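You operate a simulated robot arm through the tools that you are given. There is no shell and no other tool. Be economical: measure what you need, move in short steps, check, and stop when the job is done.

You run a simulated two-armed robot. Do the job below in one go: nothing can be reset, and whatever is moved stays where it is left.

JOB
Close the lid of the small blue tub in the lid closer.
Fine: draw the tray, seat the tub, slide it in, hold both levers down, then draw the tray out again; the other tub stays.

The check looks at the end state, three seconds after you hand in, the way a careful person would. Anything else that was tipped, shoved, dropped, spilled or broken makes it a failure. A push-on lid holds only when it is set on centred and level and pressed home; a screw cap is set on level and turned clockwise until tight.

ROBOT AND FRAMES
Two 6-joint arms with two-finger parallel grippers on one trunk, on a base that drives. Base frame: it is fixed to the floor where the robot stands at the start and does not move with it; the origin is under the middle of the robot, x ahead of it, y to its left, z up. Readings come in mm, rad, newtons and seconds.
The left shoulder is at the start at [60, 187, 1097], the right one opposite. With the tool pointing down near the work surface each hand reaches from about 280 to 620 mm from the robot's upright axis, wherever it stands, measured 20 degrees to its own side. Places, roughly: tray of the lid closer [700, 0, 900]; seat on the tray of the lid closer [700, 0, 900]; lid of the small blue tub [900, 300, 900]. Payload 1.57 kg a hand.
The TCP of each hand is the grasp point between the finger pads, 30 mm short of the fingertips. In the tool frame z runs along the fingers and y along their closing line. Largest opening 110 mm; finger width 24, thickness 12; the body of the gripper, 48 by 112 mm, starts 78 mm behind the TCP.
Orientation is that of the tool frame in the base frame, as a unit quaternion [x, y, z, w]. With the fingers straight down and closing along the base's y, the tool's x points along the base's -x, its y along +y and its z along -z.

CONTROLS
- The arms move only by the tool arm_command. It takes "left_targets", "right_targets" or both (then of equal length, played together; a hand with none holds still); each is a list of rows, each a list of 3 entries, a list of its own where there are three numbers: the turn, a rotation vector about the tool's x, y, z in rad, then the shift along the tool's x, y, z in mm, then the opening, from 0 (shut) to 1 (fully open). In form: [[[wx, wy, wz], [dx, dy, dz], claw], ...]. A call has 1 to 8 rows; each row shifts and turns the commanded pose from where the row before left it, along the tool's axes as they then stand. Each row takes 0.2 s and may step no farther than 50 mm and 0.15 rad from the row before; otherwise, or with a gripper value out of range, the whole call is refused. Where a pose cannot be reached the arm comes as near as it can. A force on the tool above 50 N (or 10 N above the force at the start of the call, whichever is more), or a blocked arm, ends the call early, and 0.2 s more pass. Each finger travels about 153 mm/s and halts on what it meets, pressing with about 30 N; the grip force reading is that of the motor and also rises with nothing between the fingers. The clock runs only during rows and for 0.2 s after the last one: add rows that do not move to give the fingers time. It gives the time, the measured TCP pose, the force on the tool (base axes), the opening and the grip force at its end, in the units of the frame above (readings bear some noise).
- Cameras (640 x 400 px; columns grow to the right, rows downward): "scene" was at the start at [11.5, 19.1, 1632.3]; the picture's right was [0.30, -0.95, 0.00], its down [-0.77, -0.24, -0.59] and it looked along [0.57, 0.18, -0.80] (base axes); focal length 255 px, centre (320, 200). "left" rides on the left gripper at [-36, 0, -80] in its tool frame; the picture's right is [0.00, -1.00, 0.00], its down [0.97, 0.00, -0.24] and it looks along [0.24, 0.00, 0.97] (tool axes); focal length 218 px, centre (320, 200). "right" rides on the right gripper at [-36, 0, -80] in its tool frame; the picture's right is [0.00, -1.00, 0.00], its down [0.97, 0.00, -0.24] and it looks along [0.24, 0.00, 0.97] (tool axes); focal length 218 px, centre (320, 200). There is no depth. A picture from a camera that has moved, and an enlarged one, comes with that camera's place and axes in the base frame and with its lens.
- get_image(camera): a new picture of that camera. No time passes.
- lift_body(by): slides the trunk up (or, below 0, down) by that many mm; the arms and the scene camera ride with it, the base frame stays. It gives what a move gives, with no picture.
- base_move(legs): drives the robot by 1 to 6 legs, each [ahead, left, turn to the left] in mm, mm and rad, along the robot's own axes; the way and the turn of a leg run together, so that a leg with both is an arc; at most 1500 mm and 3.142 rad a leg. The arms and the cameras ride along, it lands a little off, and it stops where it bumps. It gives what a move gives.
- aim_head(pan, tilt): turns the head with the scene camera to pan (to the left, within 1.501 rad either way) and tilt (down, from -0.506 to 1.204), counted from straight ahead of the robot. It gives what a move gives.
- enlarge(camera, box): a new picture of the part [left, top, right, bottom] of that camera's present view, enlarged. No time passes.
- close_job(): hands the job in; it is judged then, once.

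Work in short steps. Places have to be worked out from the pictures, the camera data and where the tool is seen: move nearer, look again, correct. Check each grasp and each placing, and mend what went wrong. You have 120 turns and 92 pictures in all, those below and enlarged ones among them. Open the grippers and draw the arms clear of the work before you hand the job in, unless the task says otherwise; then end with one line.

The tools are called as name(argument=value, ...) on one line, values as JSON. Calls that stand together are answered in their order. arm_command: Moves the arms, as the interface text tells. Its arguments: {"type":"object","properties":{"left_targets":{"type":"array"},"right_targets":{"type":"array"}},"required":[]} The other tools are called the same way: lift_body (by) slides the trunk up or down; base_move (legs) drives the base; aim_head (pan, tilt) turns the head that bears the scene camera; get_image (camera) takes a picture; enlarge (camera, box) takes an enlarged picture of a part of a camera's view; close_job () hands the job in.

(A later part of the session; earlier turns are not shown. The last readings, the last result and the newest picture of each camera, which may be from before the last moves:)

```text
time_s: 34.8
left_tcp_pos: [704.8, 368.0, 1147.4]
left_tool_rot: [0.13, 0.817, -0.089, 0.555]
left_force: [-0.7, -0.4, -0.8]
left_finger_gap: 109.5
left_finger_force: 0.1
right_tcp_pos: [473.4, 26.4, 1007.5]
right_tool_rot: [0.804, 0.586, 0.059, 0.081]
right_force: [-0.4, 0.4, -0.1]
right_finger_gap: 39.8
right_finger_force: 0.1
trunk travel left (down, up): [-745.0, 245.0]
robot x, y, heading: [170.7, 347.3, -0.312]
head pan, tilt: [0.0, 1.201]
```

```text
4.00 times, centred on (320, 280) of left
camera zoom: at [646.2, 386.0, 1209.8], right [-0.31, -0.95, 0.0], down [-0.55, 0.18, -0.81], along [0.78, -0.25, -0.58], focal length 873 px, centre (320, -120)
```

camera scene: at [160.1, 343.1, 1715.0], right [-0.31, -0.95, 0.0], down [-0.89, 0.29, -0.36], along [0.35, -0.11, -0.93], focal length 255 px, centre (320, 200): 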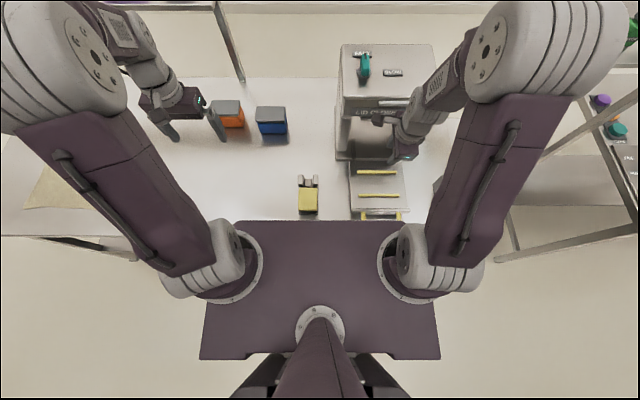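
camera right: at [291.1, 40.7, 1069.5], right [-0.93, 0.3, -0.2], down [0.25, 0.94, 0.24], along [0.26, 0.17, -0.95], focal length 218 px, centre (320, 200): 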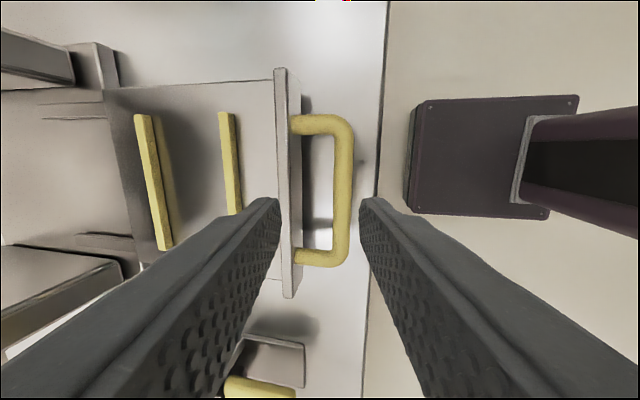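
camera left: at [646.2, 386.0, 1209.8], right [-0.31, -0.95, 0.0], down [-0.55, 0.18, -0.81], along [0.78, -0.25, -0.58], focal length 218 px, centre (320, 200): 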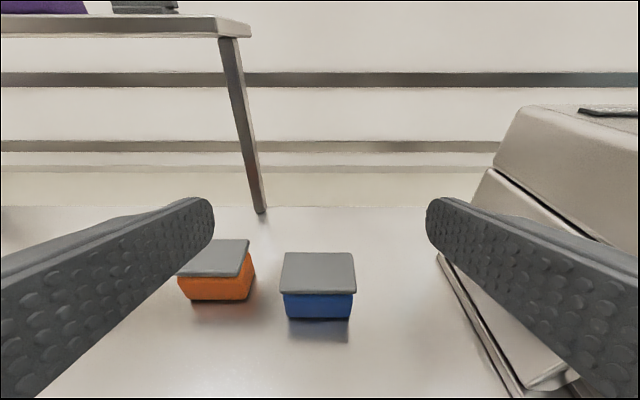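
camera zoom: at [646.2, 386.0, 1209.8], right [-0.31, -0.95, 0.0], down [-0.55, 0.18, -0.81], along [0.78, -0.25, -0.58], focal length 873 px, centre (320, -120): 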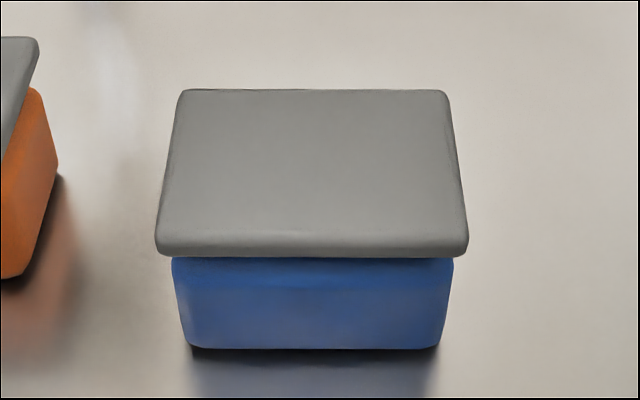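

The tub body tapers (≈110 mm long at the top) with the lid overhanging, and it is still ~60–100 mm beyond good reach. I undo the left hand's last shift and straighten it, and pull the right hand back before driving nearer.

arm_command(left_targets=[[[0, 0, 0], [-45, 0, -18], 1], [[0, 0, 0], [-45, 0, -18], 1], [[0, 0, 0], [-45, 0, -18], 1], [[0, 0, 0], [-33, 0, 36], 1], [[0, 0, 0], [0, 0, 48], 1], [[0, 0.15, 0], [0, 0, 0], 1], [[0, 0.15, 0], [0, 0, 0], 1], [[0, 0.15, 0], [0, 0, 0], 1]], right_targets=[[[0, 0, 0], [0, 0, -40], 0.36], [[0, 0, 0], [0, -39, -8], 0.36], [[0, 0, 0], [0, -39, -8], 0.36], [[0, 0, 0], [-40, 0, 0], 0.36], [[0, 0, 0], [-40, 0, 0], 0.36], [[0, 0, 0], [0, 0, 0], 0.36], [[0, 0, 0], [0, 0, 0], 0.36], [[0, 0, 0], [0, 0, 0], 0.36]])

arm_command(left_targets=[[[0, 0.15, 0], [0, 0, 0], 1], [[0, 0.15, 0], [0, 0, 0], 1], [[0, 0.15, 0], [0, 0, 0], 1], [[0, 0.15, 0], [0, 0, 0], 1], [[0, 0.15, 0], [0, 0, 0], 1], [[0, 0, 0], [45, 0, 0], 1], [[0, 0, 0], [45, 0, 0], 1], [[0, 0, 0], [0, 0, 0], 1]])

```text
time_s: 36.6
left_tcp_pos: [792.2, 338.2, 1292.6]
left_tool_rot: [0.145, 0.921, -0.055, 0.359]
left_force: [0.2, -0.5, 0.6]
left_finger_gap: 109.9
left_finger_force: 0.0
right_tcp_pos: [380.3, -28.0, 1048.7]
right_tool_rot: [0.804, 0.586, 0.058, 0.08]
right_force: [0.7, -0.7, 0.5]
right_finger_gap: 39.6
right_finger_force: 0.0
right hand out of reach, approached as far as the arm can: row 3
trunk travel left (down, up): [-745.0, 245.0]
robot x, y, heading: [165.8, 344.4, -0.314]
head pan, tilt: [0.0, 1.201]
```

```text
time_s: 38.4
left_tcp_pos: [645.0, 386.0, 1250.7]
left_tool_rot: [0.155, 0.988, -0.004, 0.022]
left_force: [0.1, -0.3, -0.2]
left_finger_gap: 109.9
left_finger_force: 0.1
left hand out of reach, approached as far as the arm can: row 3, 4, 5
right_tcp_pos: [379.5, -27.2, 1049.3]
right_tool_rot: [0.804, 0.586, 0.058, 0.08]
right_force: [-0.9, -0.6, 0.2]
right_finger_gap: 39.6
right_finger_force: 0.1
trunk travel left (down, up): [-745.0, 245.0]
robot x, y, heading: [165.1, 344.2, -0.31]
head pan, tilt: [0.0, 1.201]
```

Both hands are clear. I creep the base forward 60 mm and check that it moves freely.

base_move(legs=[[60, 0, 0]])

```text
time_s: 39.4
left_tcp_pos: [695.1, 370.5, 1252.6]
left_tool_rot: [0.156, 0.988, -0.004, 0.024]
left_force: [0.1, -0.4, 0.4]
left_finger_gap: 109.8
left_finger_force: 0.1
right_tcp_pos: [431.9, -44.8, 1051.8]
right_tool_rot: [0.804, 0.586, 0.06, 0.082]
right_force: [-0.1, -0.9, -0.6]
right_finger_gap: 39.4
right_finger_force: 0.1
trunk travel left (down, up): [-745.0, 245.0]
robot x, y, heading: [224.7, 326.6, -0.315]
head pan, tilt: [0.0, 1.201]
```

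It moved freely. Another 70 mm.

base_move(legs=[[70, 0, 0]])

get_image(camera="scene")

get_image(camera="left")

```text
time_s: 40.4
left_tcp_pos: [762.5, 348.4, 1254.1]
left_tool_rot: [0.155, 0.988, -0.004, 0.024]
left_force: [-0.1, -1.0, -0.2]
left_finger_gap: 109.9
left_finger_force: 0.1
right_tcp_pos: [497.2, -65.2, 1051.5]
right_tool_rot: [0.804, 0.585, 0.059, 0.083]
right_force: [-0.3, 0.2, -0.5]
right_finger_gap: 39.5
right_finger_force: 0.0
trunk travel left (down, up): [-745.0, 245.0]
robot x, y, heading: [294.8, 306.7, -0.317]
head pan, tilt: [0.0, 1.201]
```

```text
57 pictures are left
camera scene: at [281.9, 305.0, 1635.0], right [-0.31, -0.95, 0.0], down [-0.89, 0.29, -0.37], along [0.35, -0.11, -0.93], focal length 255 px, centre (320, 200)
```

scene: 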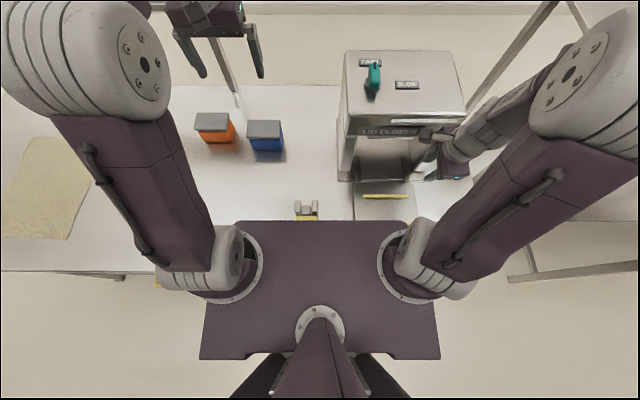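

```text
56 pictures are left
camera left: at [790.9, 338.2, 1333.7], right [-0.31, -0.95, 0.0], down [-0.93, 0.3, 0.19], along [-0.18, 0.06, -0.98], focal length 218 px, centre (320, 200)
```

left: 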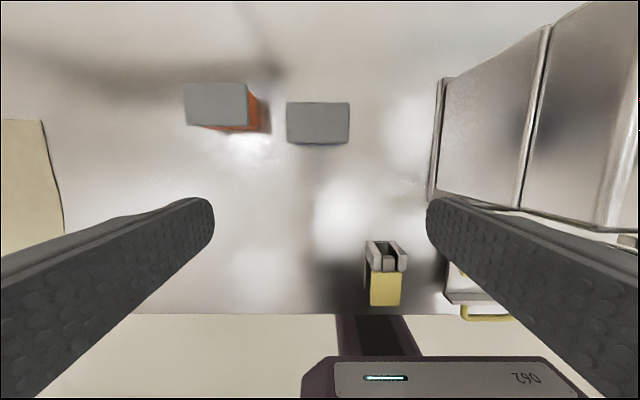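

Base fits under the table; the tub's lid centre is about base (852, 320). I plan: left hand lifts the lid off by its short sides, right hand moves the tub body to the seat, then the lid goes back on. I level the left hand and turn it −90°.

arm_command(left_targets=[[[0, 0.048, 0], [0, 0, 0], 1], [[0, 0, -0.15], [0, 0, 0], 1], [[0, 0, -0.15], [0, 0, 0], 1], [[0, 0, -0.15], [0, 0, 0], 1], [[0, 0, -0.15], [0, 0, 0], 1], [[0, 0, -0.15], [0, 0, 0], 1], [[0, 0, -0.15], [0, 0, 0], 1], [[0, 0, -0.15], [0, 0, 0], 1]])

arm_command(left_targets=[[[0, 0, -0.15], [0, 0, 0], 1], [[0, 0, -0.15], [0, 0, 0], 1], [[0, 0, -0.15], [0, 0, 0], 1], [[0, 0, -0.0708], [0, 0, 0], 1], [[0, 0, 0], [0, -47, 25], 1], [[0, 0, 0], [0, -40, 30], 1], [[0, 0, 0], [0, 0, 40], 1], [[0, 0, 0], [0, 0, 0], 1]])

get_image(camera="left")

```text
time_s: 42.2
left_tcp_pos: [767.2, 347.6, 1251.7]
left_tool_rot: [-0.361, 0.932, 0.001, -0.001]
left_force: [-0.6, 0.2, -0.3]
left_finger_gap: 110.1
left_finger_force: 0.0
right_tcp_pos: [501.2, -66.1, 1049.6]
right_tool_rot: [0.805, 0.585, 0.058, 0.08]
right_force: [0.2, -0.1, 0.1]
right_finger_gap: 39.7
right_finger_force: 0.0
trunk travel left (down, up): [-745.0, 245.0]
robot x, y, heading: [292.6, 304.8, -0.318]
head pan, tilt: [0.0, 1.201]
```

```text
refused: row 5 steps farther than a row can; nothing moved
```

```text
55 pictures are left
camera left: at [791.8, 371.2, 1330.3], right [0.67, -0.74, 0.0], down [-0.72, -0.65, 0.24], along [-0.18, -0.16, -0.97], focal length 218 px, centre (320, 200)
```

left: 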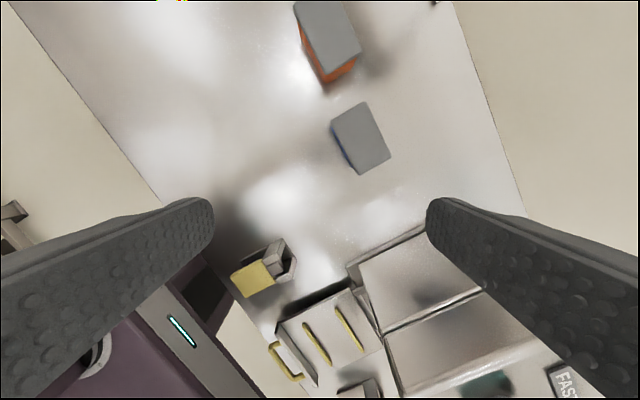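

The turn works; I finish it and shift over the lid with smaller steps.

arm_command(left_targets=[[[0, 0, -0.15], [0, 0, 0], 1], [[0, 0, -0.15], [0, 0, 0], 1], [[0, 0, -0.15], [0, 0, 0], 1], [[0, 0, -0.0708], [0, 0, 0], 1], [[0, 0, 0], [0, -40, 25], 1], [[0, 0, 0], [0, -40, 25], 1], [[0, 0, 0], [0, 0, 45], 1], [[0, 0, 0], [0, 0, 0], 1]])

get_image(camera="left")

```text
time_s: 44.0
left_tcp_pos: [844.8, 322.0, 1155.4]
left_tool_rot: [-0.588, 0.809, 0.001, 0.0]
left_force: [-0.3, 0.0, 0.2]
left_finger_gap: 109.9
left_finger_force: 0.0
right_tcp_pos: [501.0, -67.9, 1049.9]
right_tool_rot: [0.804, 0.586, 0.058, 0.079]
right_force: [0.4, -0.1, 0.0]
right_finger_gap: 39.6
right_finger_force: 0.1
trunk travel left (down, up): [-745.0, 245.0]
robot x, y, heading: [287.6, 305.6, -0.313]
head pan, tilt: [0.0, 1.201]
```

```text
54 pictures are left
camera left: at [853.8, 355.8, 1235.2], right [0.95, -0.31, 0.0], down [-0.3, -0.92, 0.24], along [-0.08, -0.23, -0.97], focal length 218 px, centre (320, 200)
```

left: 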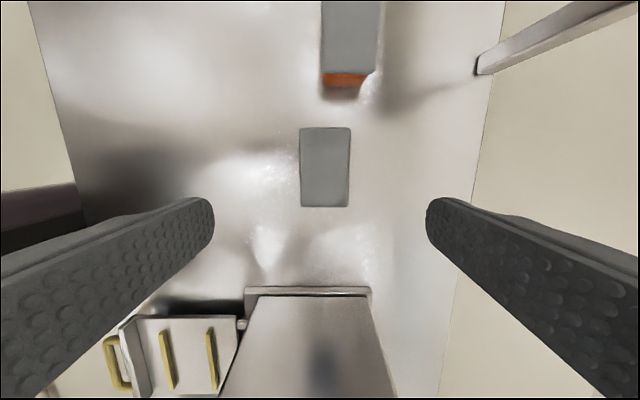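

The lid is seen ~7 mm ahead and ~6 mm left of the grasp centre. I correct and descend 190 mm, then check.

arm_command(left_targets=[[[0, 0, 0], [-6, -7.5, 0], 1], [[0, 0, 0], [0, 0, 48], 1], [[0, 0, 0], [0, 0, 48], 1], [[0, 0, 0], [0, 0, 48], 1], [[0, 0, 0], [0, 0, 36], 1], [[0, 0, 0], [0, 0, 0], 1]])

get_image(camera="left")

```text
time_s: 45.4
left_tcp_pos: [849.0, 326.2, 973.7]
left_tool_rot: [-0.588, 0.809, 0.001, 0.0]
left_force: [-0.7, 0.5, 0.2]
left_finger_gap: 110.0
left_finger_force: 0.0
right_tcp_pos: [500.8, -66.6, 1049.7]
right_tool_rot: [0.804, 0.586, 0.059, 0.081]
right_force: [0.2, 0.5, 0.9]
right_finger_gap: 39.6
right_finger_force: 0.0
trunk travel left (down, up): [-745.0, 245.0]
robot x, y, heading: [294.2, 306.6, -0.312]
head pan, tilt: [0.0, 1.201]
```

```text
53 pictures are left
camera left: at [858.5, 360.2, 1053.0], right [0.95, -0.31, 0.0], down [-0.3, -0.92, 0.24], along [-0.08, -0.23, -0.97], focal length 218 px, centre (320, 200)
```

left: 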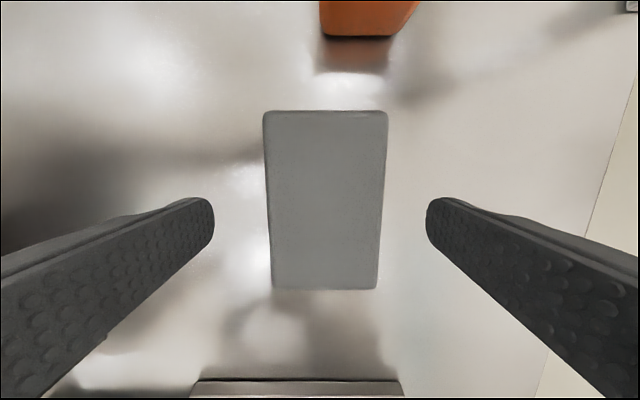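

Near view: shift ~3.5 mm ahead and ~5 mm right, then go down to straddle the lid (TCP z≈905).

arm_command(left_targets=[[[0, 0, 0], [4.7, -3.5, 0], 1], [[0, 0, 0], [0, 0, 40], 1], [[0, 0, 0], [0, 0, 28], 1], [[0, 0, 0], [0, 0, 0], 1]])

get_image(camera="left")

enlarge(camera="scene", box=[190, 80, 310, 170])

```text
time_s: 46.4
left_tcp_pos: [853.6, 318.4, 907.2]
left_tool_rot: [-0.59, 0.808, 0.0, -0.001]
left_force: [0.1, 0.0, 0.1]
left_finger_gap: 109.8
left_finger_force: 0.1
right_tcp_pos: [501.4, -65.8, 1049.8]
right_tool_rot: [0.805, 0.585, 0.059, 0.08]
right_force: [-0.5, 0.2, 0.1]
right_finger_gap: 39.3
right_finger_force: 0.0
trunk travel left (down, up): [-745.0, 245.0]
robot x, y, heading: [295.9, 300.0, -0.31]
head pan, tilt: [0.0, 1.201]
```

```text
52 pictures are left
camera left: at [864.2, 352.5, 986.5], right [0.95, -0.31, 0.0], down [-0.3, -0.92, 0.24], along [-0.08, -0.23, -0.97], focal length 218 px, centre (320, 200)
```

left: 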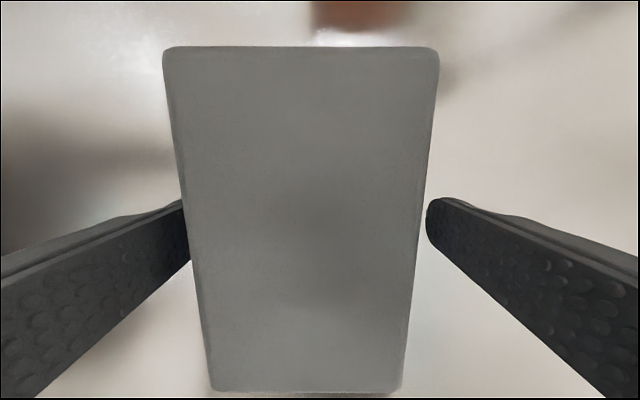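

```text
4.44 times, centred on (250, 125) of scene
camera zoom: at [287.5, 302.9, 1635.0], right [-0.31, -0.95, 0.0], down [-0.89, 0.29, -0.36], along [0.35, -0.11, -0.93], focal length 1135 px, centre (631, 533)
```

zoom: 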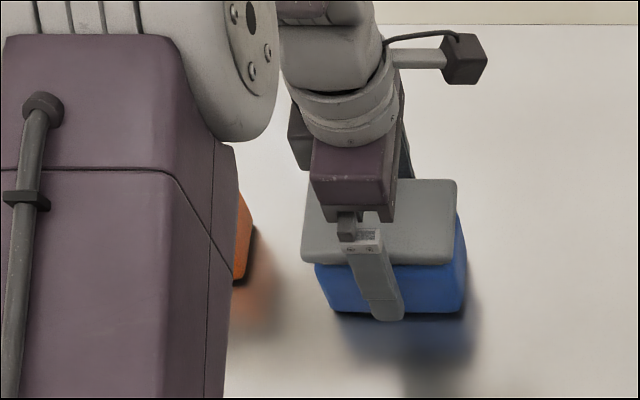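

The hand is ~5 mm too far ahead; I recentre, raise 5 mm and close gently on the lid's long sides.

arm_command(left_targets=[[[0, 0, 0], [0, 5, -5], 1], [[0, 0, 0], [0, 0, 0], 0.8], [[0, 0, 0], [0, 0, 0], 0.74], [[0, 0, 0], [0, 0, 0], 0.68], [[0, 0, 0], [0, 0, 0], 0.62], [[0, 0, 0], [0, 0, 0], 0.5]])

get_image(camera="left")

```text
time_s: 47.8
left_tcp_pos: [849.1, 319.4, 914.1]
left_tool_rot: [-0.589, 0.808, 0.001, -0.002]
left_force: [0.4, -0.4, -0.1]
left_finger_gap: 71.1
left_finger_force: 30.1
right_tcp_pos: [501.3, -66.1, 1050.7]
right_tool_rot: [0.804, 0.586, 0.058, 0.08]
right_force: [-0.2, -0.6, -0.4]
right_finger_gap: 39.7
right_finger_force: 0.0
trunk travel left (down, up): [-745.0, 245.0]
robot x, y, heading: [290.6, 306.7, -0.317]
head pan, tilt: [0.0, 1.201]
```

```text
50 pictures are left
camera left: at [859.7, 354.3, 992.2], right [0.95, -0.31, 0.0], down [-0.3, -0.92, 0.24], along [-0.08, -0.23, -0.97], focal length 218 px, centre (320, 200)
```

left: 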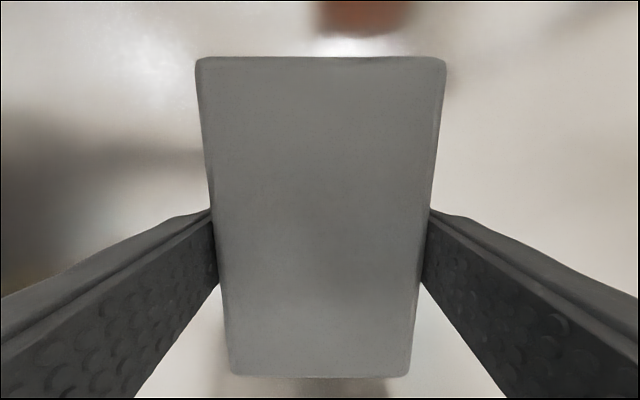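

The fingers hold something 71 mm wide — the lid. I lift 20 mm and look whether the tub stays behind.

arm_command(left_targets=[[[0, 0, 0], [0, 0, -7], 0.5], [[0, 0, 0], [0, 0, -7], 0.5], [[0, 0, 0], [0, 0, -7], 0.5], [[0, 0, 0], [0, 0, 0], 0.5]])

enlarge(camera="scene", box=[190, 80, 310, 170])

```text
time_s: 48.8
left_tcp_pos: [849.6, 320.7, 934.4]
left_tool_rot: [-0.589, 0.808, 0.001, -0.001]
left_force: [0.1, -0.3, -2.6]
left_finger_gap: 70.9
left_finger_force: 30.5
right_tcp_pos: [501.5, -66.0, 1050.2]
right_tool_rot: [0.804, 0.586, 0.058, 0.081]
right_force: [0.3, -0.7, 0.2]
right_finger_gap: 39.7
right_finger_force: 0.1
trunk travel left (down, up): [-745.0, 245.0]
robot x, y, heading: [293.6, 305.2, -0.313]
head pan, tilt: [0.0, 1.201]
```

```text
4.44 times, centred on (250, 125) of scene
camera zoom: at [288.9, 303.0, 1635.0], right [-0.31, -0.95, 0.0], down [-0.89, 0.29, -0.36], along [0.34, -0.11, -0.93], focal length 1135 px, centre (631, 533)
```

zoom: 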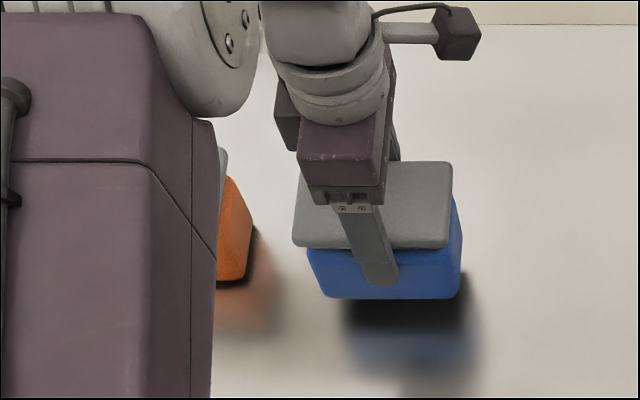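

The tub rises together with its lid, level, ~2.6 N — so I can carry them as one. I raise the trunk 150 mm and check the hold.

lift_body(by=150)

enlarge(camera="scene", box=[190, 80, 310, 170])

```text
time_s: 50.5
left_tcp_pos: [849.6, 320.9, 1083.5]
left_tool_rot: [-0.588, 0.809, 0.002, -0.001]
left_force: [-0.4, 0.5, -3.5]
left_finger_gap: 71.4
left_finger_force: 30.3
right_tcp_pos: [501.0, -66.5, 1199.6]
right_tool_rot: [0.805, 0.585, 0.059, 0.08]
right_force: [-0.5, -1.0, -0.3]
right_finger_gap: 39.6
right_finger_force: 0.0
trunk travel left (down, up): [-895.0, 95.0]
robot x, y, heading: [289.0, 304.2, -0.314]
head pan, tilt: [0.0, 1.201]
```

```text
4.44 times, centred on (250, 125) of scene
camera zoom: at [288.9, 303.0, 1785.0], right [-0.31, -0.95, 0.0], down [-0.89, 0.29, -0.36], along [0.34, -0.11, -0.93], focal length 1135 px, centre (631, 533)
```

zoom: 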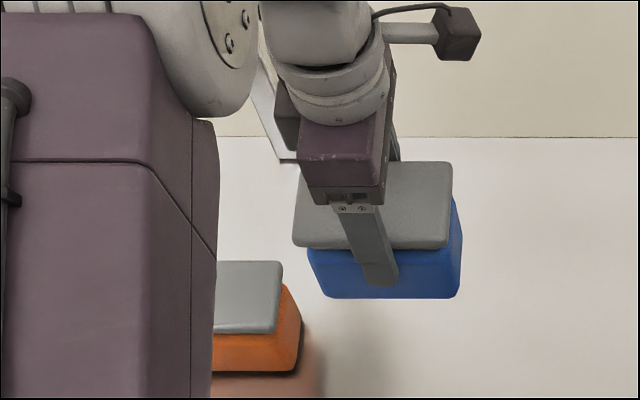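

The hold is steady. I drive back ~280 mm, then right ~398 mm to bring the tub over the drawn tray.

base_move(legs=[[-281, 0, 0], [0, -398, 0]])

get_image(camera="left")

get_image(camera="scene")

```text
time_s: 54.5
left_tcp_pos: [460.9, 28.9, 1083.9]
left_tool_rot: [-0.586, 0.811, 0.001, -0.002]
left_force: [-0.7, 0.4, -3.9]
left_finger_gap: 71.3
left_finger_force: 29.6
right_tcp_pos: [112.8, -356.7, 1200.6]
right_tool_rot: [0.806, 0.584, 0.058, 0.081]
right_force: [-0.3, 0.4, -0.7]
right_finger_gap: 39.6
right_finger_force: 0.1
trunk travel left (down, up): [-895.0, 95.0]
robot x, y, heading: [-101.3, 12.7, -0.318]
head pan, tilt: [0.0, 1.201]
```

```text
47 pictures are left
camera left: at [472.2, 62.0, 1162.9], right [0.95, -0.31, 0.0], down [-0.3, -0.92, 0.24], along [-0.08, -0.23, -0.97], focal length 218 px, centre (320, 200)
```

left: 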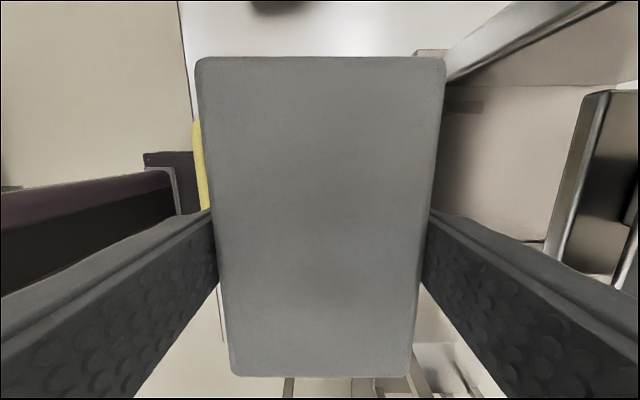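

```text
46 pictures are left
camera scene: at [-98.4, 14.7, 1785.0], right [-0.31, -0.95, 0.0], down [-0.89, 0.29, -0.36], along [0.34, -0.11, -0.93], focal length 255 px, centre (320, 200)
```

scene: 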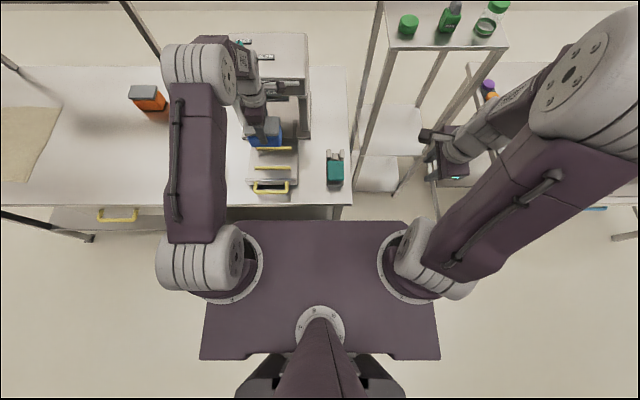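

By numbers the tub hangs right above the seat. I zoom to refine the ribs' location and then lower.

enlarge(camera="scene", box=[225, 110, 325, 200])

```text
4.44 times, centred on (275, 155) of scene
camera zoom: at [-98.4, 14.7, 1785.0], right [-0.31, -0.95, 0.0], down [-0.89, 0.29, -0.36], along [0.34, -0.11, -0.93], focal length 1135 px, centre (520, 400)
```

zoom: 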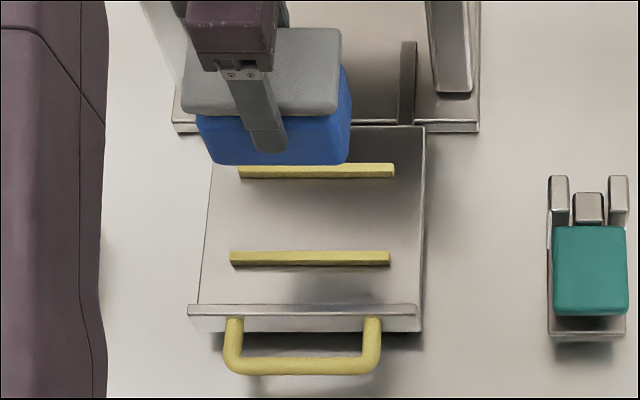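

Seat centre comes out at about 3 mm ahead and 1.5 mm left of the tub's present spot. I shift and lower 100 mm, then look.

arm_command(left_targets=[[[0, 0, 0], [-1.5, -3, 30], 0.5], [[0, 0, 0], [0, 0, 35], 0.5], [[0, 0, 0], [0, 0, 35], 0.5], [[0, 0, 0], [0, 0, 0], 0.5]])

enlarge(camera="scene", box=[225, 110, 325, 200])

```text
time_s: 55.5
left_tcp_pos: [465.7, 26.7, 985.4]
left_tool_rot: [-0.586, 0.811, 0.001, -0.001]
left_force: [-2.0, -0.1, -3.4]
left_finger_gap: 71.2
left_finger_force: 29.7
right_tcp_pos: [112.4, -358.9, 1199.4]
right_tool_rot: [0.806, 0.584, 0.058, 0.08]
right_force: [-1.0, 0.0, -0.8]
right_finger_gap: 39.8
right_finger_force: 0.1
trunk travel left (down, up): [-895.0, 95.0]
robot x, y, heading: [-97.3, 10.8, -0.321]
head pan, tilt: [0.0, 1.201]
```

```text
4.44 times, centred on (275, 155) of scene
camera zoom: at [-99.4, 11.9, 1785.0], right [-0.31, -0.95, 0.0], down [-0.89, 0.29, -0.36], along [0.34, -0.11, -0.93], focal length 1135 px, centre (520, 400)
```

zoom: 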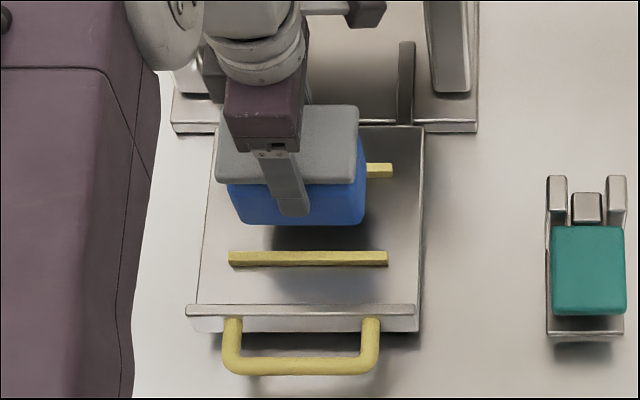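

Tub is about 4 mm left of centre relative to the ribs; I correct with a tiny yaw and lower 20 mm.

arm_command(left_targets=[[[0, 0, -0.012], [4, 0, 0], 0.5], [[0, 0, 0], [0, 0, 12], 0.5], [[0, 0, 0], [0, 0, 10], 0.5], [[0, 0, 0], [0, 0, 0], 0.5]])

enlarge(camera="scene", box=[245, 120, 315, 190])

```text
time_s: 56.5
left_tcp_pos: [464.2, 21.9, 962.2]
left_tool_rot: [-0.591, 0.807, 0.001, -0.001]
left_force: [-0.3, 0.2, -3.0]
left_finger_gap: 71.2
left_finger_force: 29.8
right_tcp_pos: [111.3, -359.2, 1199.8]
right_tool_rot: [0.806, 0.584, 0.059, 0.081]
right_force: [-1.4, 0.4, 0.1]
right_finger_gap: 39.5
right_finger_force: 0.1
trunk travel left (down, up): [-895.0, 95.0]
robot x, y, heading: [-95.9, 12.6, -0.316]
head pan, tilt: [0.0, 1.201]
```

```text
5.71 times, centred on (280, 155) of scene
camera zoom: at [-99.4, 11.7, 1785.0], right [-0.31, -0.95, 0.0], down [-0.89, 0.29, -0.36], along [0.34, -0.11, -0.93], focal length 1459 px, centre (549, 457)
```

zoom: 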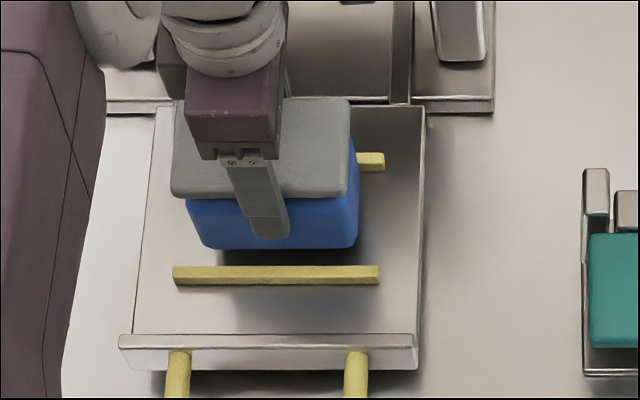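

Centred on the ribs. I lower in small steps until it touches.

arm_command(left_targets=[[[0, 0, 0], [0, 0, 4], 0.5], [[0, 0, 0], [0, 0, 4], 0.5], [[0, 0, 0], [0, 0, 3], 0.5], [[0, 0, 0], [0, 0, 0], 0.5]])

```text
time_s: 57.5
left_tcp_pos: [463.7, 23.4, 951.6]
left_tool_rot: [-0.591, 0.807, 0.001, -0.001]
left_force: [0.7, -1.0, -3.0]
left_finger_gap: 71.6
left_finger_force: 30.2
right_tcp_pos: [112.4, -357.8, 1198.7]
right_tool_rot: [0.806, 0.583, 0.058, 0.081]
right_force: [-0.4, -0.4, -0.5]
right_finger_gap: 39.6
right_finger_force: 0.1
trunk travel left (down, up): [-895.0, 95.0]
robot x, y, heading: [-92.7, 8.7, -0.315]
head pan, tilt: [0.0, 1.201]
```

arm_command(left_targets=[[[0, 0, 0], [0, 0, 3], 0.5], [[0, 0, 0], [0, 0, 2], 0.5], [[0, 0, 0], [0, 0, 2], 0.5], [[0, 0, 0], [0, 0, 0], 0.5]])

enlarge(camera="scene", box=[245, 120, 315, 190])

```text
time_s: 58.5
left_tcp_pos: [462.3, 23.1, 947.3]
left_tool_rot: [-0.59, 0.807, -0.001, 0.001]
left_force: [-0.1, 0.6, 20.0]
left_finger_gap: 71.3
left_finger_force: 29.9
right_tcp_pos: [110.1, -358.4, 1200.6]
right_tool_rot: [0.806, 0.584, 0.059, 0.08]
right_force: [-0.6, 0.2, 0.1]
right_finger_gap: 39.5
right_finger_force: 0.1
trunk travel left (down, up): [-895.0, 95.0]
robot x, y, heading: [-99.2, 13.2, -0.321]
head pan, tilt: [0.0, 1.201]
```

```text
5.71 times, centred on (280, 155) of scene
camera zoom: at [-102.2, 12.1, 1785.2], right [-0.31, -0.95, 0.0], down [-0.88, 0.29, -0.36], along [0.35, -0.11, -0.93], focal length 1459 px, centre (549, 457)
```

zoom: 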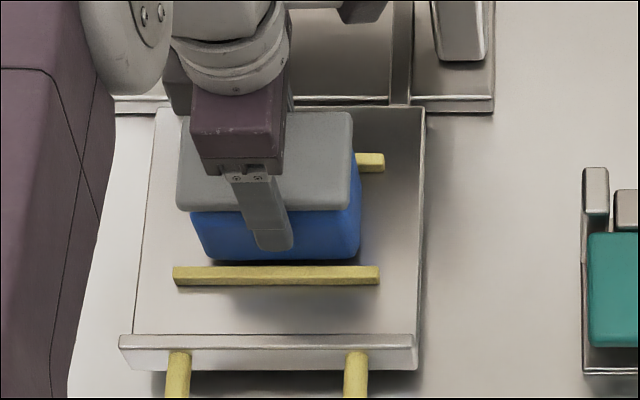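

Contact at 20 N with the tub between the ribs. I ease up 2 mm and open the fingers.

arm_command(left_targets=[[[0, 0, 0], [0, 0, -2], 0.5], [[0, 0, 0], [0, 0, 0], 0.7], [[0, 0, 0], [0, 0, 0], 0.9], [[0, 0, 0], [0, 0, 0], 1], [[0, 0, 0], [0, 0, 0], 1]])

arm_command(left_targets=[[[0, 0, 0], [0, 0, -30], 1], [[0, 0, 0], [0, 0, -45], 1], [[0, 0, 0], [0, 0, -45], 1], [[0, 0, 0], [0, 0, -30], 1], [[0, 0, 0], [0, 0, 0], 1]])

get_image(camera="left")

enlarge(camera="scene", box=[245, 120, 315, 190])

```text
time_s: 59.8
left_tcp_pos: [463.4, 23.8, 946.9]
left_tool_rot: [-0.591, 0.807, 0.002, -0.001]
left_force: [-0.2, -0.3, -0.5]
left_finger_gap: 109.8
left_finger_force: 0.0
right_tcp_pos: [111.1, -359.6, 1199.4]
right_tool_rot: [0.806, 0.584, 0.059, 0.08]
right_force: [-0.3, -0.3, 0.2]
right_finger_gap: 39.7
right_finger_force: 0.1
trunk travel left (down, up): [-895.0, 95.0]
robot x, y, heading: [-94.6, 13.4, -0.317]
head pan, tilt: [0.0, 1.201]
```

```text
time_s: 61.0
left_tcp_pos: [463.2, 22.3, 1097.1]
left_tool_rot: [-0.591, 0.807, 0.002, -0.001]
left_force: [0.4, -1.2, 0.0]
left_finger_gap: 110.0
left_finger_force: 0.0
right_tcp_pos: [110.7, -359.3, 1199.6]
right_tool_rot: [0.806, 0.583, 0.058, 0.08]
right_force: [0.5, 0.5, 0.2]
right_finger_gap: 39.8
right_finger_force: 0.1
trunk travel left (down, up): [-895.0, 95.0]
robot x, y, heading: [-100.0, 14.7, -0.318]
head pan, tilt: [0.0, 1.201]
```

```text
41 pictures are left
camera left: at [473.6, 56.9, 1175.7], right [0.95, -0.3, 0.0], down [-0.29, -0.93, 0.24], along [-0.08, -0.23, -0.97], focal length 218 px, centre (320, 200)
```

left: 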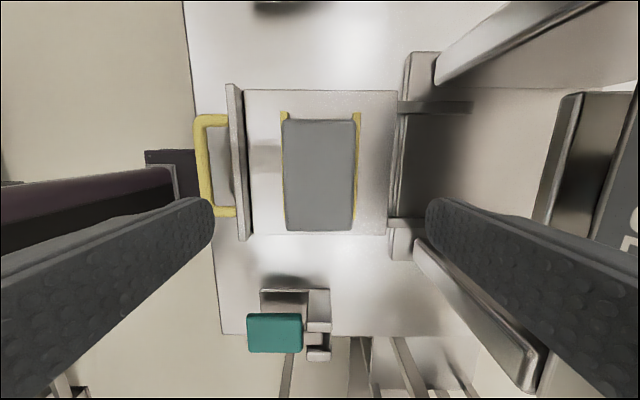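

```text
5.71 times, centred on (280, 155) of scene
camera zoom: at [-99.4, 11.9, 1785.0], right [-0.31, -0.95, 0.0], down [-0.89, 0.29, -0.36], along [0.34, -0.11, -0.93], focal length 1459 px, centre (549, 457)
```

zoom: 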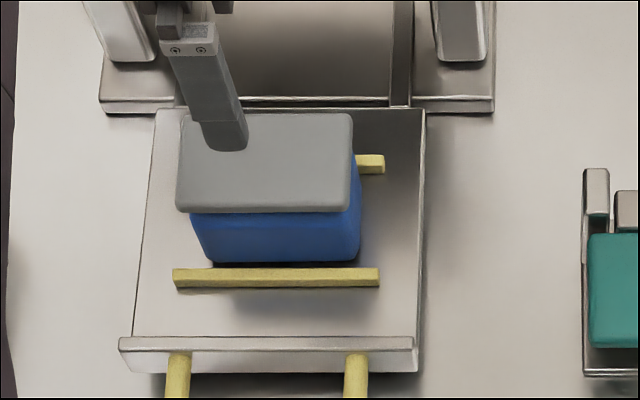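

enlarge(camera="left", box=[250, 80, 410, 250])

```text
2.35 times, centred on (330, 165) of left
camera zoom: at [473.6, 56.9, 1175.7], right [0.95, -0.3, 0.0], down [-0.29, -0.93, 0.24], along [-0.08, -0.23, -0.97], focal length 514 px, centre (296, 282)
```

zoom: 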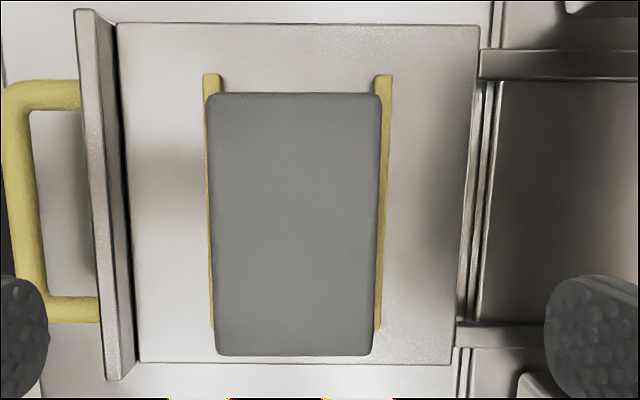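

The tub sits between the ribs, about 4 mm right and 2 mm toward me of the rib centre. I regrip it briefly, lift 4 mm, shift, and set it down again.

arm_command(left_targets=[[[0, 0, 0], [0, 0, 45], 1], [[0, 0, 0], [0, 0, 45], 1], [[0, 0, 0], [0, 0, 40], 1], [[0, 0, 0], [0, 0, 20], 1], [[0, 0, 0], [0, 0, 0], 0.8], [[0, 0, 0], [0, 0, 0], 0.7], [[0, 0, 0], [0, 0, 0], 0.5], [[0, 0, 0], [0, 0, 0], 0.5]])

arm_command(left_targets=[[[0, 0, 0], [0, 0, -5], 0.5], [[0, 0, 0], [-3.5, -2, 0], 0.5], [[0, 0, 0], [0, 0, 4], 0.5], [[0, 0, 0], [0, 0, 1.5], 0.5], [[0, 0, 0], [0, 0, 0], 0.5]])

```text
time_s: 62.8
left_tcp_pos: [462.8, 22.4, 946.4]
left_tool_rot: [-0.591, 0.807, 0.002, -0.001]
left_force: [0.7, -0.5, 0.9]
left_finger_gap: 71.5
left_finger_force: 29.9
right_tcp_pos: [111.4, -358.7, 1199.8]
right_tool_rot: [0.806, 0.583, 0.059, 0.081]
right_force: [0.0, 0.0, -0.5]
right_finger_gap: 39.6
right_finger_force: 0.1
trunk travel left (down, up): [-895.0, 95.0]
robot x, y, heading: [-100.2, 15.5, -0.318]
head pan, tilt: [0.0, 1.201]
```

```text
time_s: 64.0
left_tcp_pos: [465.8, 26.2, 947.6]
left_tool_rot: [-0.59, 0.807, 0.001, 0.0]
left_force: [0.1, 0.1, 1.3]
left_finger_gap: 71.4
left_finger_force: 30.0
right_tcp_pos: [111.0, -358.5, 1199.2]
right_tool_rot: [0.806, 0.583, 0.058, 0.08]
right_force: [0.2, -0.1, 1.0]
right_finger_gap: 39.6
right_finger_force: 0.1
trunk travel left (down, up): [-895.0, 95.0]
robot x, y, heading: [-97.5, 13.8, -0.317]
head pan, tilt: [0.0, 1.201]
```

Set down with light contact at the new spot. I open and retreat upward, then look.

arm_command(left_targets=[[[0, 0, 0], [0, 0, 0], 0.7], [[0, 0, 0], [0, 0, 0], 0.9], [[0, 0, 0], [0, 0, 0], 1], [[0, 0, 0], [0, 0, 0], 1], [[0, 0, 0], [0, 0, -30], 1], [[0, 0, 0], [0, 0, -45], 1], [[0, 0, 0], [0, 0, -45], 1], [[0, 0, 0], [0, 0, -30], 1]])

enlarge(camera="left", box=[250, 80, 410, 250])

enlarge(camera="scene", box=[245, 120, 315, 190])

```text
time_s: 65.8
left_tcp_pos: [464.1, 25.5, 1095.8]
left_tool_rot: [-0.591, 0.807, 0.001, -0.001]
left_force: [0.3, 0.0, 0.2]
left_finger_gap: 109.9
left_finger_force: 0.0
right_tcp_pos: [111.6, -359.2, 1199.8]
right_tool_rot: [0.805, 0.584, 0.059, 0.082]
right_force: [-0.6, 0.8, -0.7]
right_finger_gap: 39.9
right_finger_force: 0.1
trunk travel left (down, up): [-895.0, 95.0]
robot x, y, heading: [-101.6, 10.1, -0.318]
head pan, tilt: [0.0, 1.201]
```

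```text
2.35 times, centred on (330, 165) of left
camera zoom: at [473.4, 59.8, 1174.6], right [0.95, -0.3, 0.0], down [-0.29, -0.93, 0.24], along [-0.08, -0.23, -0.97], focal length 514 px, centre (296, 282)
```

zoom: 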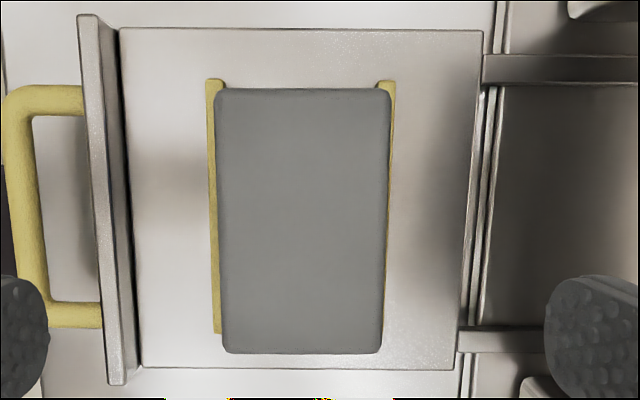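

```text
5.71 times, centred on (280, 155) of scene
camera zoom: at [-100.4, 12.0, 1785.0], right [-0.31, -0.95, 0.0], down [-0.89, 0.29, -0.36], along [0.34, -0.11, -0.93], focal length 1459 px, centre (549, 457)
```

zoom: 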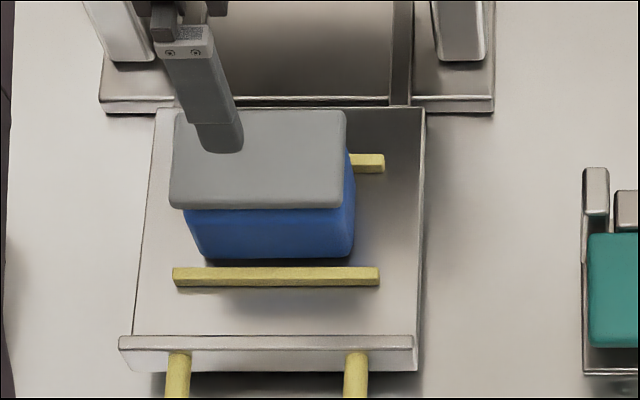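

The tub is now centred on the seat within a millimetre or so. I draw the left hand back above the handle, tilt it slightly and narrow the fingers.

arm_command(left_targets=[[[0, 0, 0], [0, 48, 0], 1], [[0, 0, 0], [0, 48, 0], 0.7], [[0.1, 0, 0], [0, 40, 0], 0.36], [[0.1, 0, 0], [0, 0, 0], 0.36], [[0, 0, 0], [0, 0, 0], 0.36]])

base_move(legs=[[79, 0, 0]])

arm_command(left_targets=[[[0, 0, 0], [0, 39, -8], 0.36], [[0, 0, 0], [0, 39, -8], 0.36], [[0, 0, 0], [0, 0, 30], 0.36], [[0, 0, 0], [0, 0, 30], 0.36], [[0, 0, 0], [0, 0, 30], 0.36], [[0, 0, 0], [0, 0, 0], 0.36]])

get_image(camera="left")

```text
time_s: 67.0
left_tcp_pos: [336.9, 67.4, 1095.3]
left_tool_rot: [-0.587, 0.803, -0.079, 0.058]
left_force: [0.0, -0.3, -0.4]
left_finger_gap: 39.7
left_finger_force: 0.0
right_tcp_pos: [111.1, -359.3, 1200.2]
right_tool_rot: [0.806, 0.583, 0.059, 0.081]
right_force: [-0.4, -0.4, 0.0]
right_finger_gap: 39.5
right_finger_force: 0.2
trunk travel left (down, up): [-895.0, 95.0]
robot x, y, heading: [-94.2, 13.8, -0.318]
head pan, tilt: [0.0, 1.201]
```

```text
time_s: 68.0
left_tcp_pos: [404.1, 44.8, 1097.6]
left_tool_rot: [-0.587, 0.803, -0.082, 0.06]
left_force: [-0.5, -0.5, 0.7]
left_finger_gap: 39.4
left_finger_force: 0.0
right_tcp_pos: [177.2, -381.4, 1202.3]
right_tool_rot: [0.806, 0.583, 0.061, 0.084]
right_force: [-0.5, 0.6, 0.5]
right_finger_gap: 39.7
right_finger_force: 0.1
trunk travel left (down, up): [-895.0, 95.0]
robot x, y, heading: [-20.3, -8.3, -0.32]
head pan, tilt: [0.0, 1.201]
```

```text
time_s: 69.4
left_tcp_pos: [360.3, 58.2, 1005.5]
left_tool_rot: [-0.587, 0.803, -0.079, 0.058]
left_force: [-0.1, 0.0, 0.3]
left_finger_gap: 39.5
left_finger_force: 0.1
left hand out of reach, approached as far as the arm can: row 2
right_tcp_pos: [185.1, -382.5, 1199.5]
right_tool_rot: [0.806, 0.584, 0.058, 0.08]
right_force: [-0.3, -0.1, -0.8]
right_finger_gap: 39.5
right_finger_force: 0.2
trunk travel left (down, up): [-895.0, 95.0]
robot x, y, heading: [-24.6, -11.6, -0.318]
head pan, tilt: [0.0, 1.201]
```

```text
36 pictures are left
camera left: at [354.4, 96.9, 1082.4], right [0.93, -0.3, 0.2], down [-0.34, -0.91, 0.24], along [0.11, -0.29, -0.95], focal length 218 px, centre (320, 200)
```

left: 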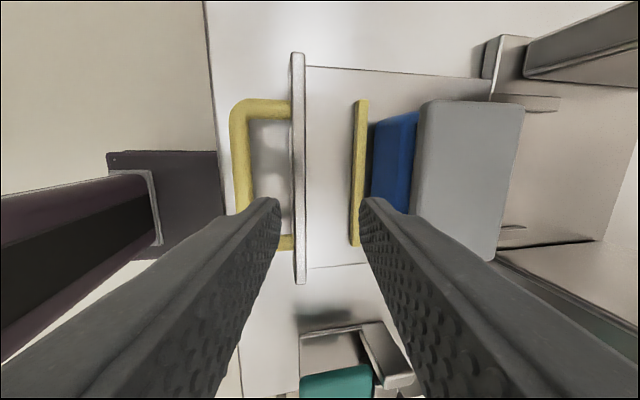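

The left hand met its inner limit ~45 mm short of the bar with the trunk this high. I raise the hand, lower the trunk 150 mm, and try again.

arm_command(left_targets=[[[0, 0, 0], [0, 0, -40], 0.36], [[0, 0, 0], [0, 0, -40], 0.36], [[0, 0, 0], [0, 0, -40], 0.36]])

lift_body(by=-150)

arm_command(left_targets=[[[0, 0, 0], [0, 20, -4], 0.36], [[0, 0, 0], [0, 20, -4], 0.36], [[0, 0, 0], [0, 0, 0], 0.36]])

get_image(camera="left")

```text
time_s: 70.2
left_tcp_pos: [345.8, 65.8, 1123.0]
left_tool_rot: [-0.587, 0.804, -0.078, 0.057]
left_force: [-0.2, -0.4, 0.8]
left_finger_gap: 39.8
left_finger_force: 0.1
left hand out of reach, approached as far as the arm can: row 3
right_tcp_pos: [184.4, -382.9, 1200.2]
right_tool_rot: [0.806, 0.583, 0.058, 0.081]
right_force: [0.5, -0.4, 0.3]
right_finger_gap: 39.4
right_finger_force: 0.0
trunk travel left (down, up): [-895.0, 95.0]
robot x, y, heading: [-23.5, -8.6, -0.321]
head pan, tilt: [0.0, 1.201]
```

```text
time_s: 72.0
left_tcp_pos: [346.8, 65.4, 972.9]
left_tool_rot: [-0.587, 0.803, -0.078, 0.058]
left_force: [-0.7, 0.2, -0.2]
left_finger_gap: 39.5
left_finger_force: 0.0
right_tcp_pos: [185.4, -383.8, 1049.7]
right_tool_rot: [0.806, 0.583, 0.059, 0.08]
right_force: [-0.3, 0.4, 0.6]
right_finger_gap: 39.7
right_finger_force: 0.1
trunk travel left (down, up): [-745.0, 245.0]
robot x, y, heading: [-20.8, -11.5, -0.322]
head pan, tilt: [0.0, 1.201]
```

```text
time_s: 72.8
left_tcp_pos: [347.0, 65.4, 972.7]
left_tool_rot: [-0.587, 0.803, -0.078, 0.058]
left_force: [0.8, -0.6, -0.4]
left_finger_gap: 39.7
left_finger_force: 0.1
left hand out of reach, approached as far as the arm can: row 1, 2
right_tcp_pos: [184.4, -383.2, 1050.6]
right_tool_rot: [0.806, 0.584, 0.059, 0.081]
right_force: [1.0, 0.5, -0.5]
right_finger_gap: 39.6
right_finger_force: 0.0
trunk travel left (down, up): [-745.0, 245.0]
robot x, y, heading: [-21.2, -9.8, -0.319]
head pan, tilt: [0.0, 1.201]
```

```text
35 pictures are left
camera left: at [341.2, 104.5, 1050.3], right [0.94, -0.3, 0.19], down [-0.34, -0.91, 0.24], along [0.11, -0.29, -0.95], focal length 218 px, centre (320, 200)
```

left: 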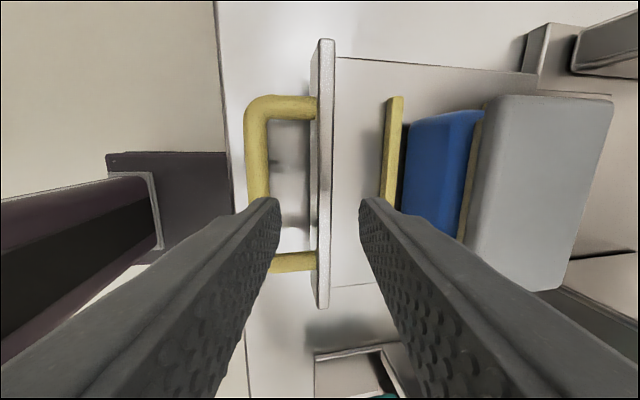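

I drive the base back 48 mm instead, which puts the fingers over the bar.

base_move(legs=[[-48, 0, 0]])

get_image(camera="left")

```text
time_s: 73.7
left_tcp_pos: [305.5, 79.5, 970.8]
left_tool_rot: [-0.588, 0.803, -0.076, 0.056]
left_force: [0.3, -0.2, 0.6]
left_finger_gap: 39.4
left_finger_force: 0.1
right_tcp_pos: [145.1, -369.3, 1048.2]
right_tool_rot: [0.806, 0.584, 0.057, 0.079]
right_force: [0.7, -0.3, 0.3]
right_finger_gap: 39.8
right_finger_force: 0.0
trunk travel left (down, up): [-745.0, 245.0]
robot x, y, heading: [-67.7, 4.2, -0.319]
head pan, tilt: [0.0, 1.201]
```

```text
34 pictures are left
camera left: at [300.8, 117.9, 1048.7], right [0.94, -0.3, 0.19], down [-0.34, -0.91, 0.24], along [0.1, -0.28, -0.95], focal length 218 px, centre (320, 200)
```

left: 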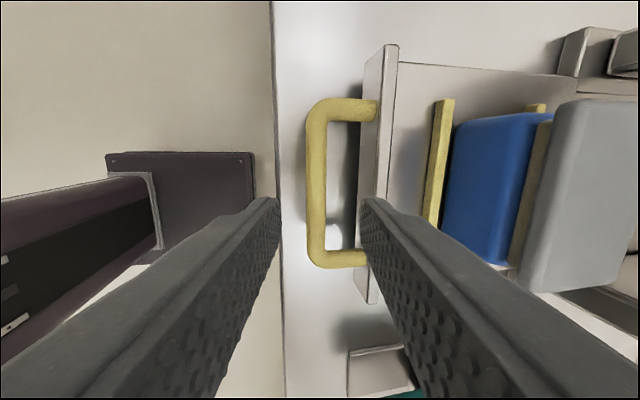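

The bar is centred between the fingers. I descend ~83 mm and grip it.

arm_command(left_targets=[[[0, 0, 0], [-6, 0, 30], 0.36], [[0, 0, 0], [0, 0, 30], 0.36], [[0, 0, 0], [0, 0, 22], 0.36], [[0, 0, 0], [0, 0, 0], 0.36]])

get_image(camera="left")

```text
time_s: 74.7
left_tcp_pos: [320.0, 82.9, 891.0]
left_tool_rot: [-0.588, 0.803, -0.078, 0.058]
left_force: [1.5, -1.5, 0.0]
left_finger_gap: 39.5
left_finger_force: 0.1
right_tcp_pos: [141.2, -368.5, 1049.2]
right_tool_rot: [0.806, 0.584, 0.058, 0.081]
right_force: [0.1, -0.4, -0.4]
right_finger_gap: 39.7
right_finger_force: 0.0
trunk travel left (down, up): [-745.0, 245.0]
robot x, y, heading: [-65.8, 5.8, -0.319]
head pan, tilt: [0.0, 1.201]
```

```text
33 pictures are left
camera left: at [314.4, 120.8, 969.0], right [0.94, -0.3, 0.19], down [-0.34, -0.91, 0.24], along [0.11, -0.29, -0.95], focal length 218 px, centre (320, 200)
```

left: 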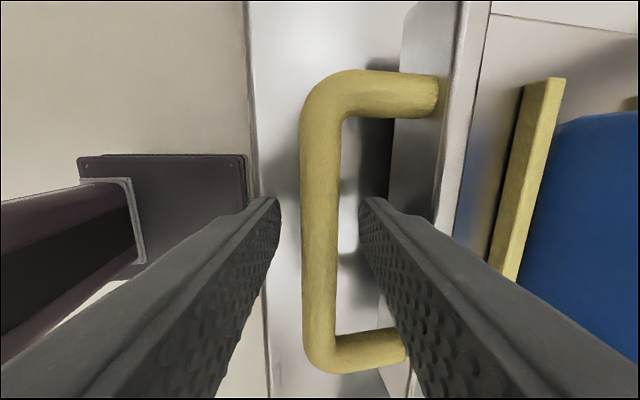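

Grip and push the tray in gently, 12 mm per step.

arm_command(left_targets=[[[0, 0, 0], [0, 0, 0], 0], [[0, 0, 0], [0, 0, 0], 0], [[0, 0, 0], [0, -5, 1], 0], [[0, 0, 0], [0, -10, 2], 0], [[0, 0, 0], [0, -12, 2.4], 0], [[0, 0, 0], [0, -12, 2.4], 0], [[0, 0, 0], [0, -12, 2.4], 0], [[0, 0, 0], [0, -10, 2], 0]])

get_image(camera="left")

```text
time_s: 76.5
left_tcp_pos: [379.8, 62.8, 891.4]
left_tool_rot: [-0.587, 0.804, -0.077, 0.057]
left_force: [-1.1, -0.4, -12.0]
left_finger_gap: 15.9
left_finger_force: 30.6
right_tcp_pos: [142.1, -368.6, 1048.1]
right_tool_rot: [0.806, 0.584, 0.057, 0.08]
right_force: [0.5, -0.1, 1.2]
right_finger_gap: 39.9
right_finger_force: 0.1
trunk travel left (down, up): [-745.0, 245.0]
robot x, y, heading: [-69.4, -1.3, -0.315]
head pan, tilt: [0.0, 1.201]
```

```text
32 pictures are left
camera left: at [374.2, 101.2, 969.1], right [0.94, -0.3, 0.19], down [-0.34, -0.91, 0.24], along [0.1, -0.29, -0.95], focal length 218 px, centre (320, 200)
```

left: 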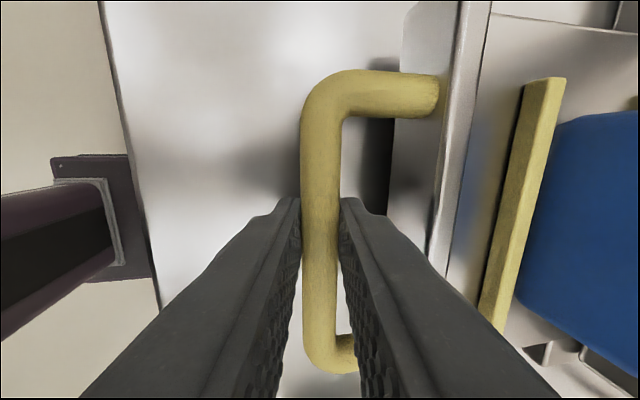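

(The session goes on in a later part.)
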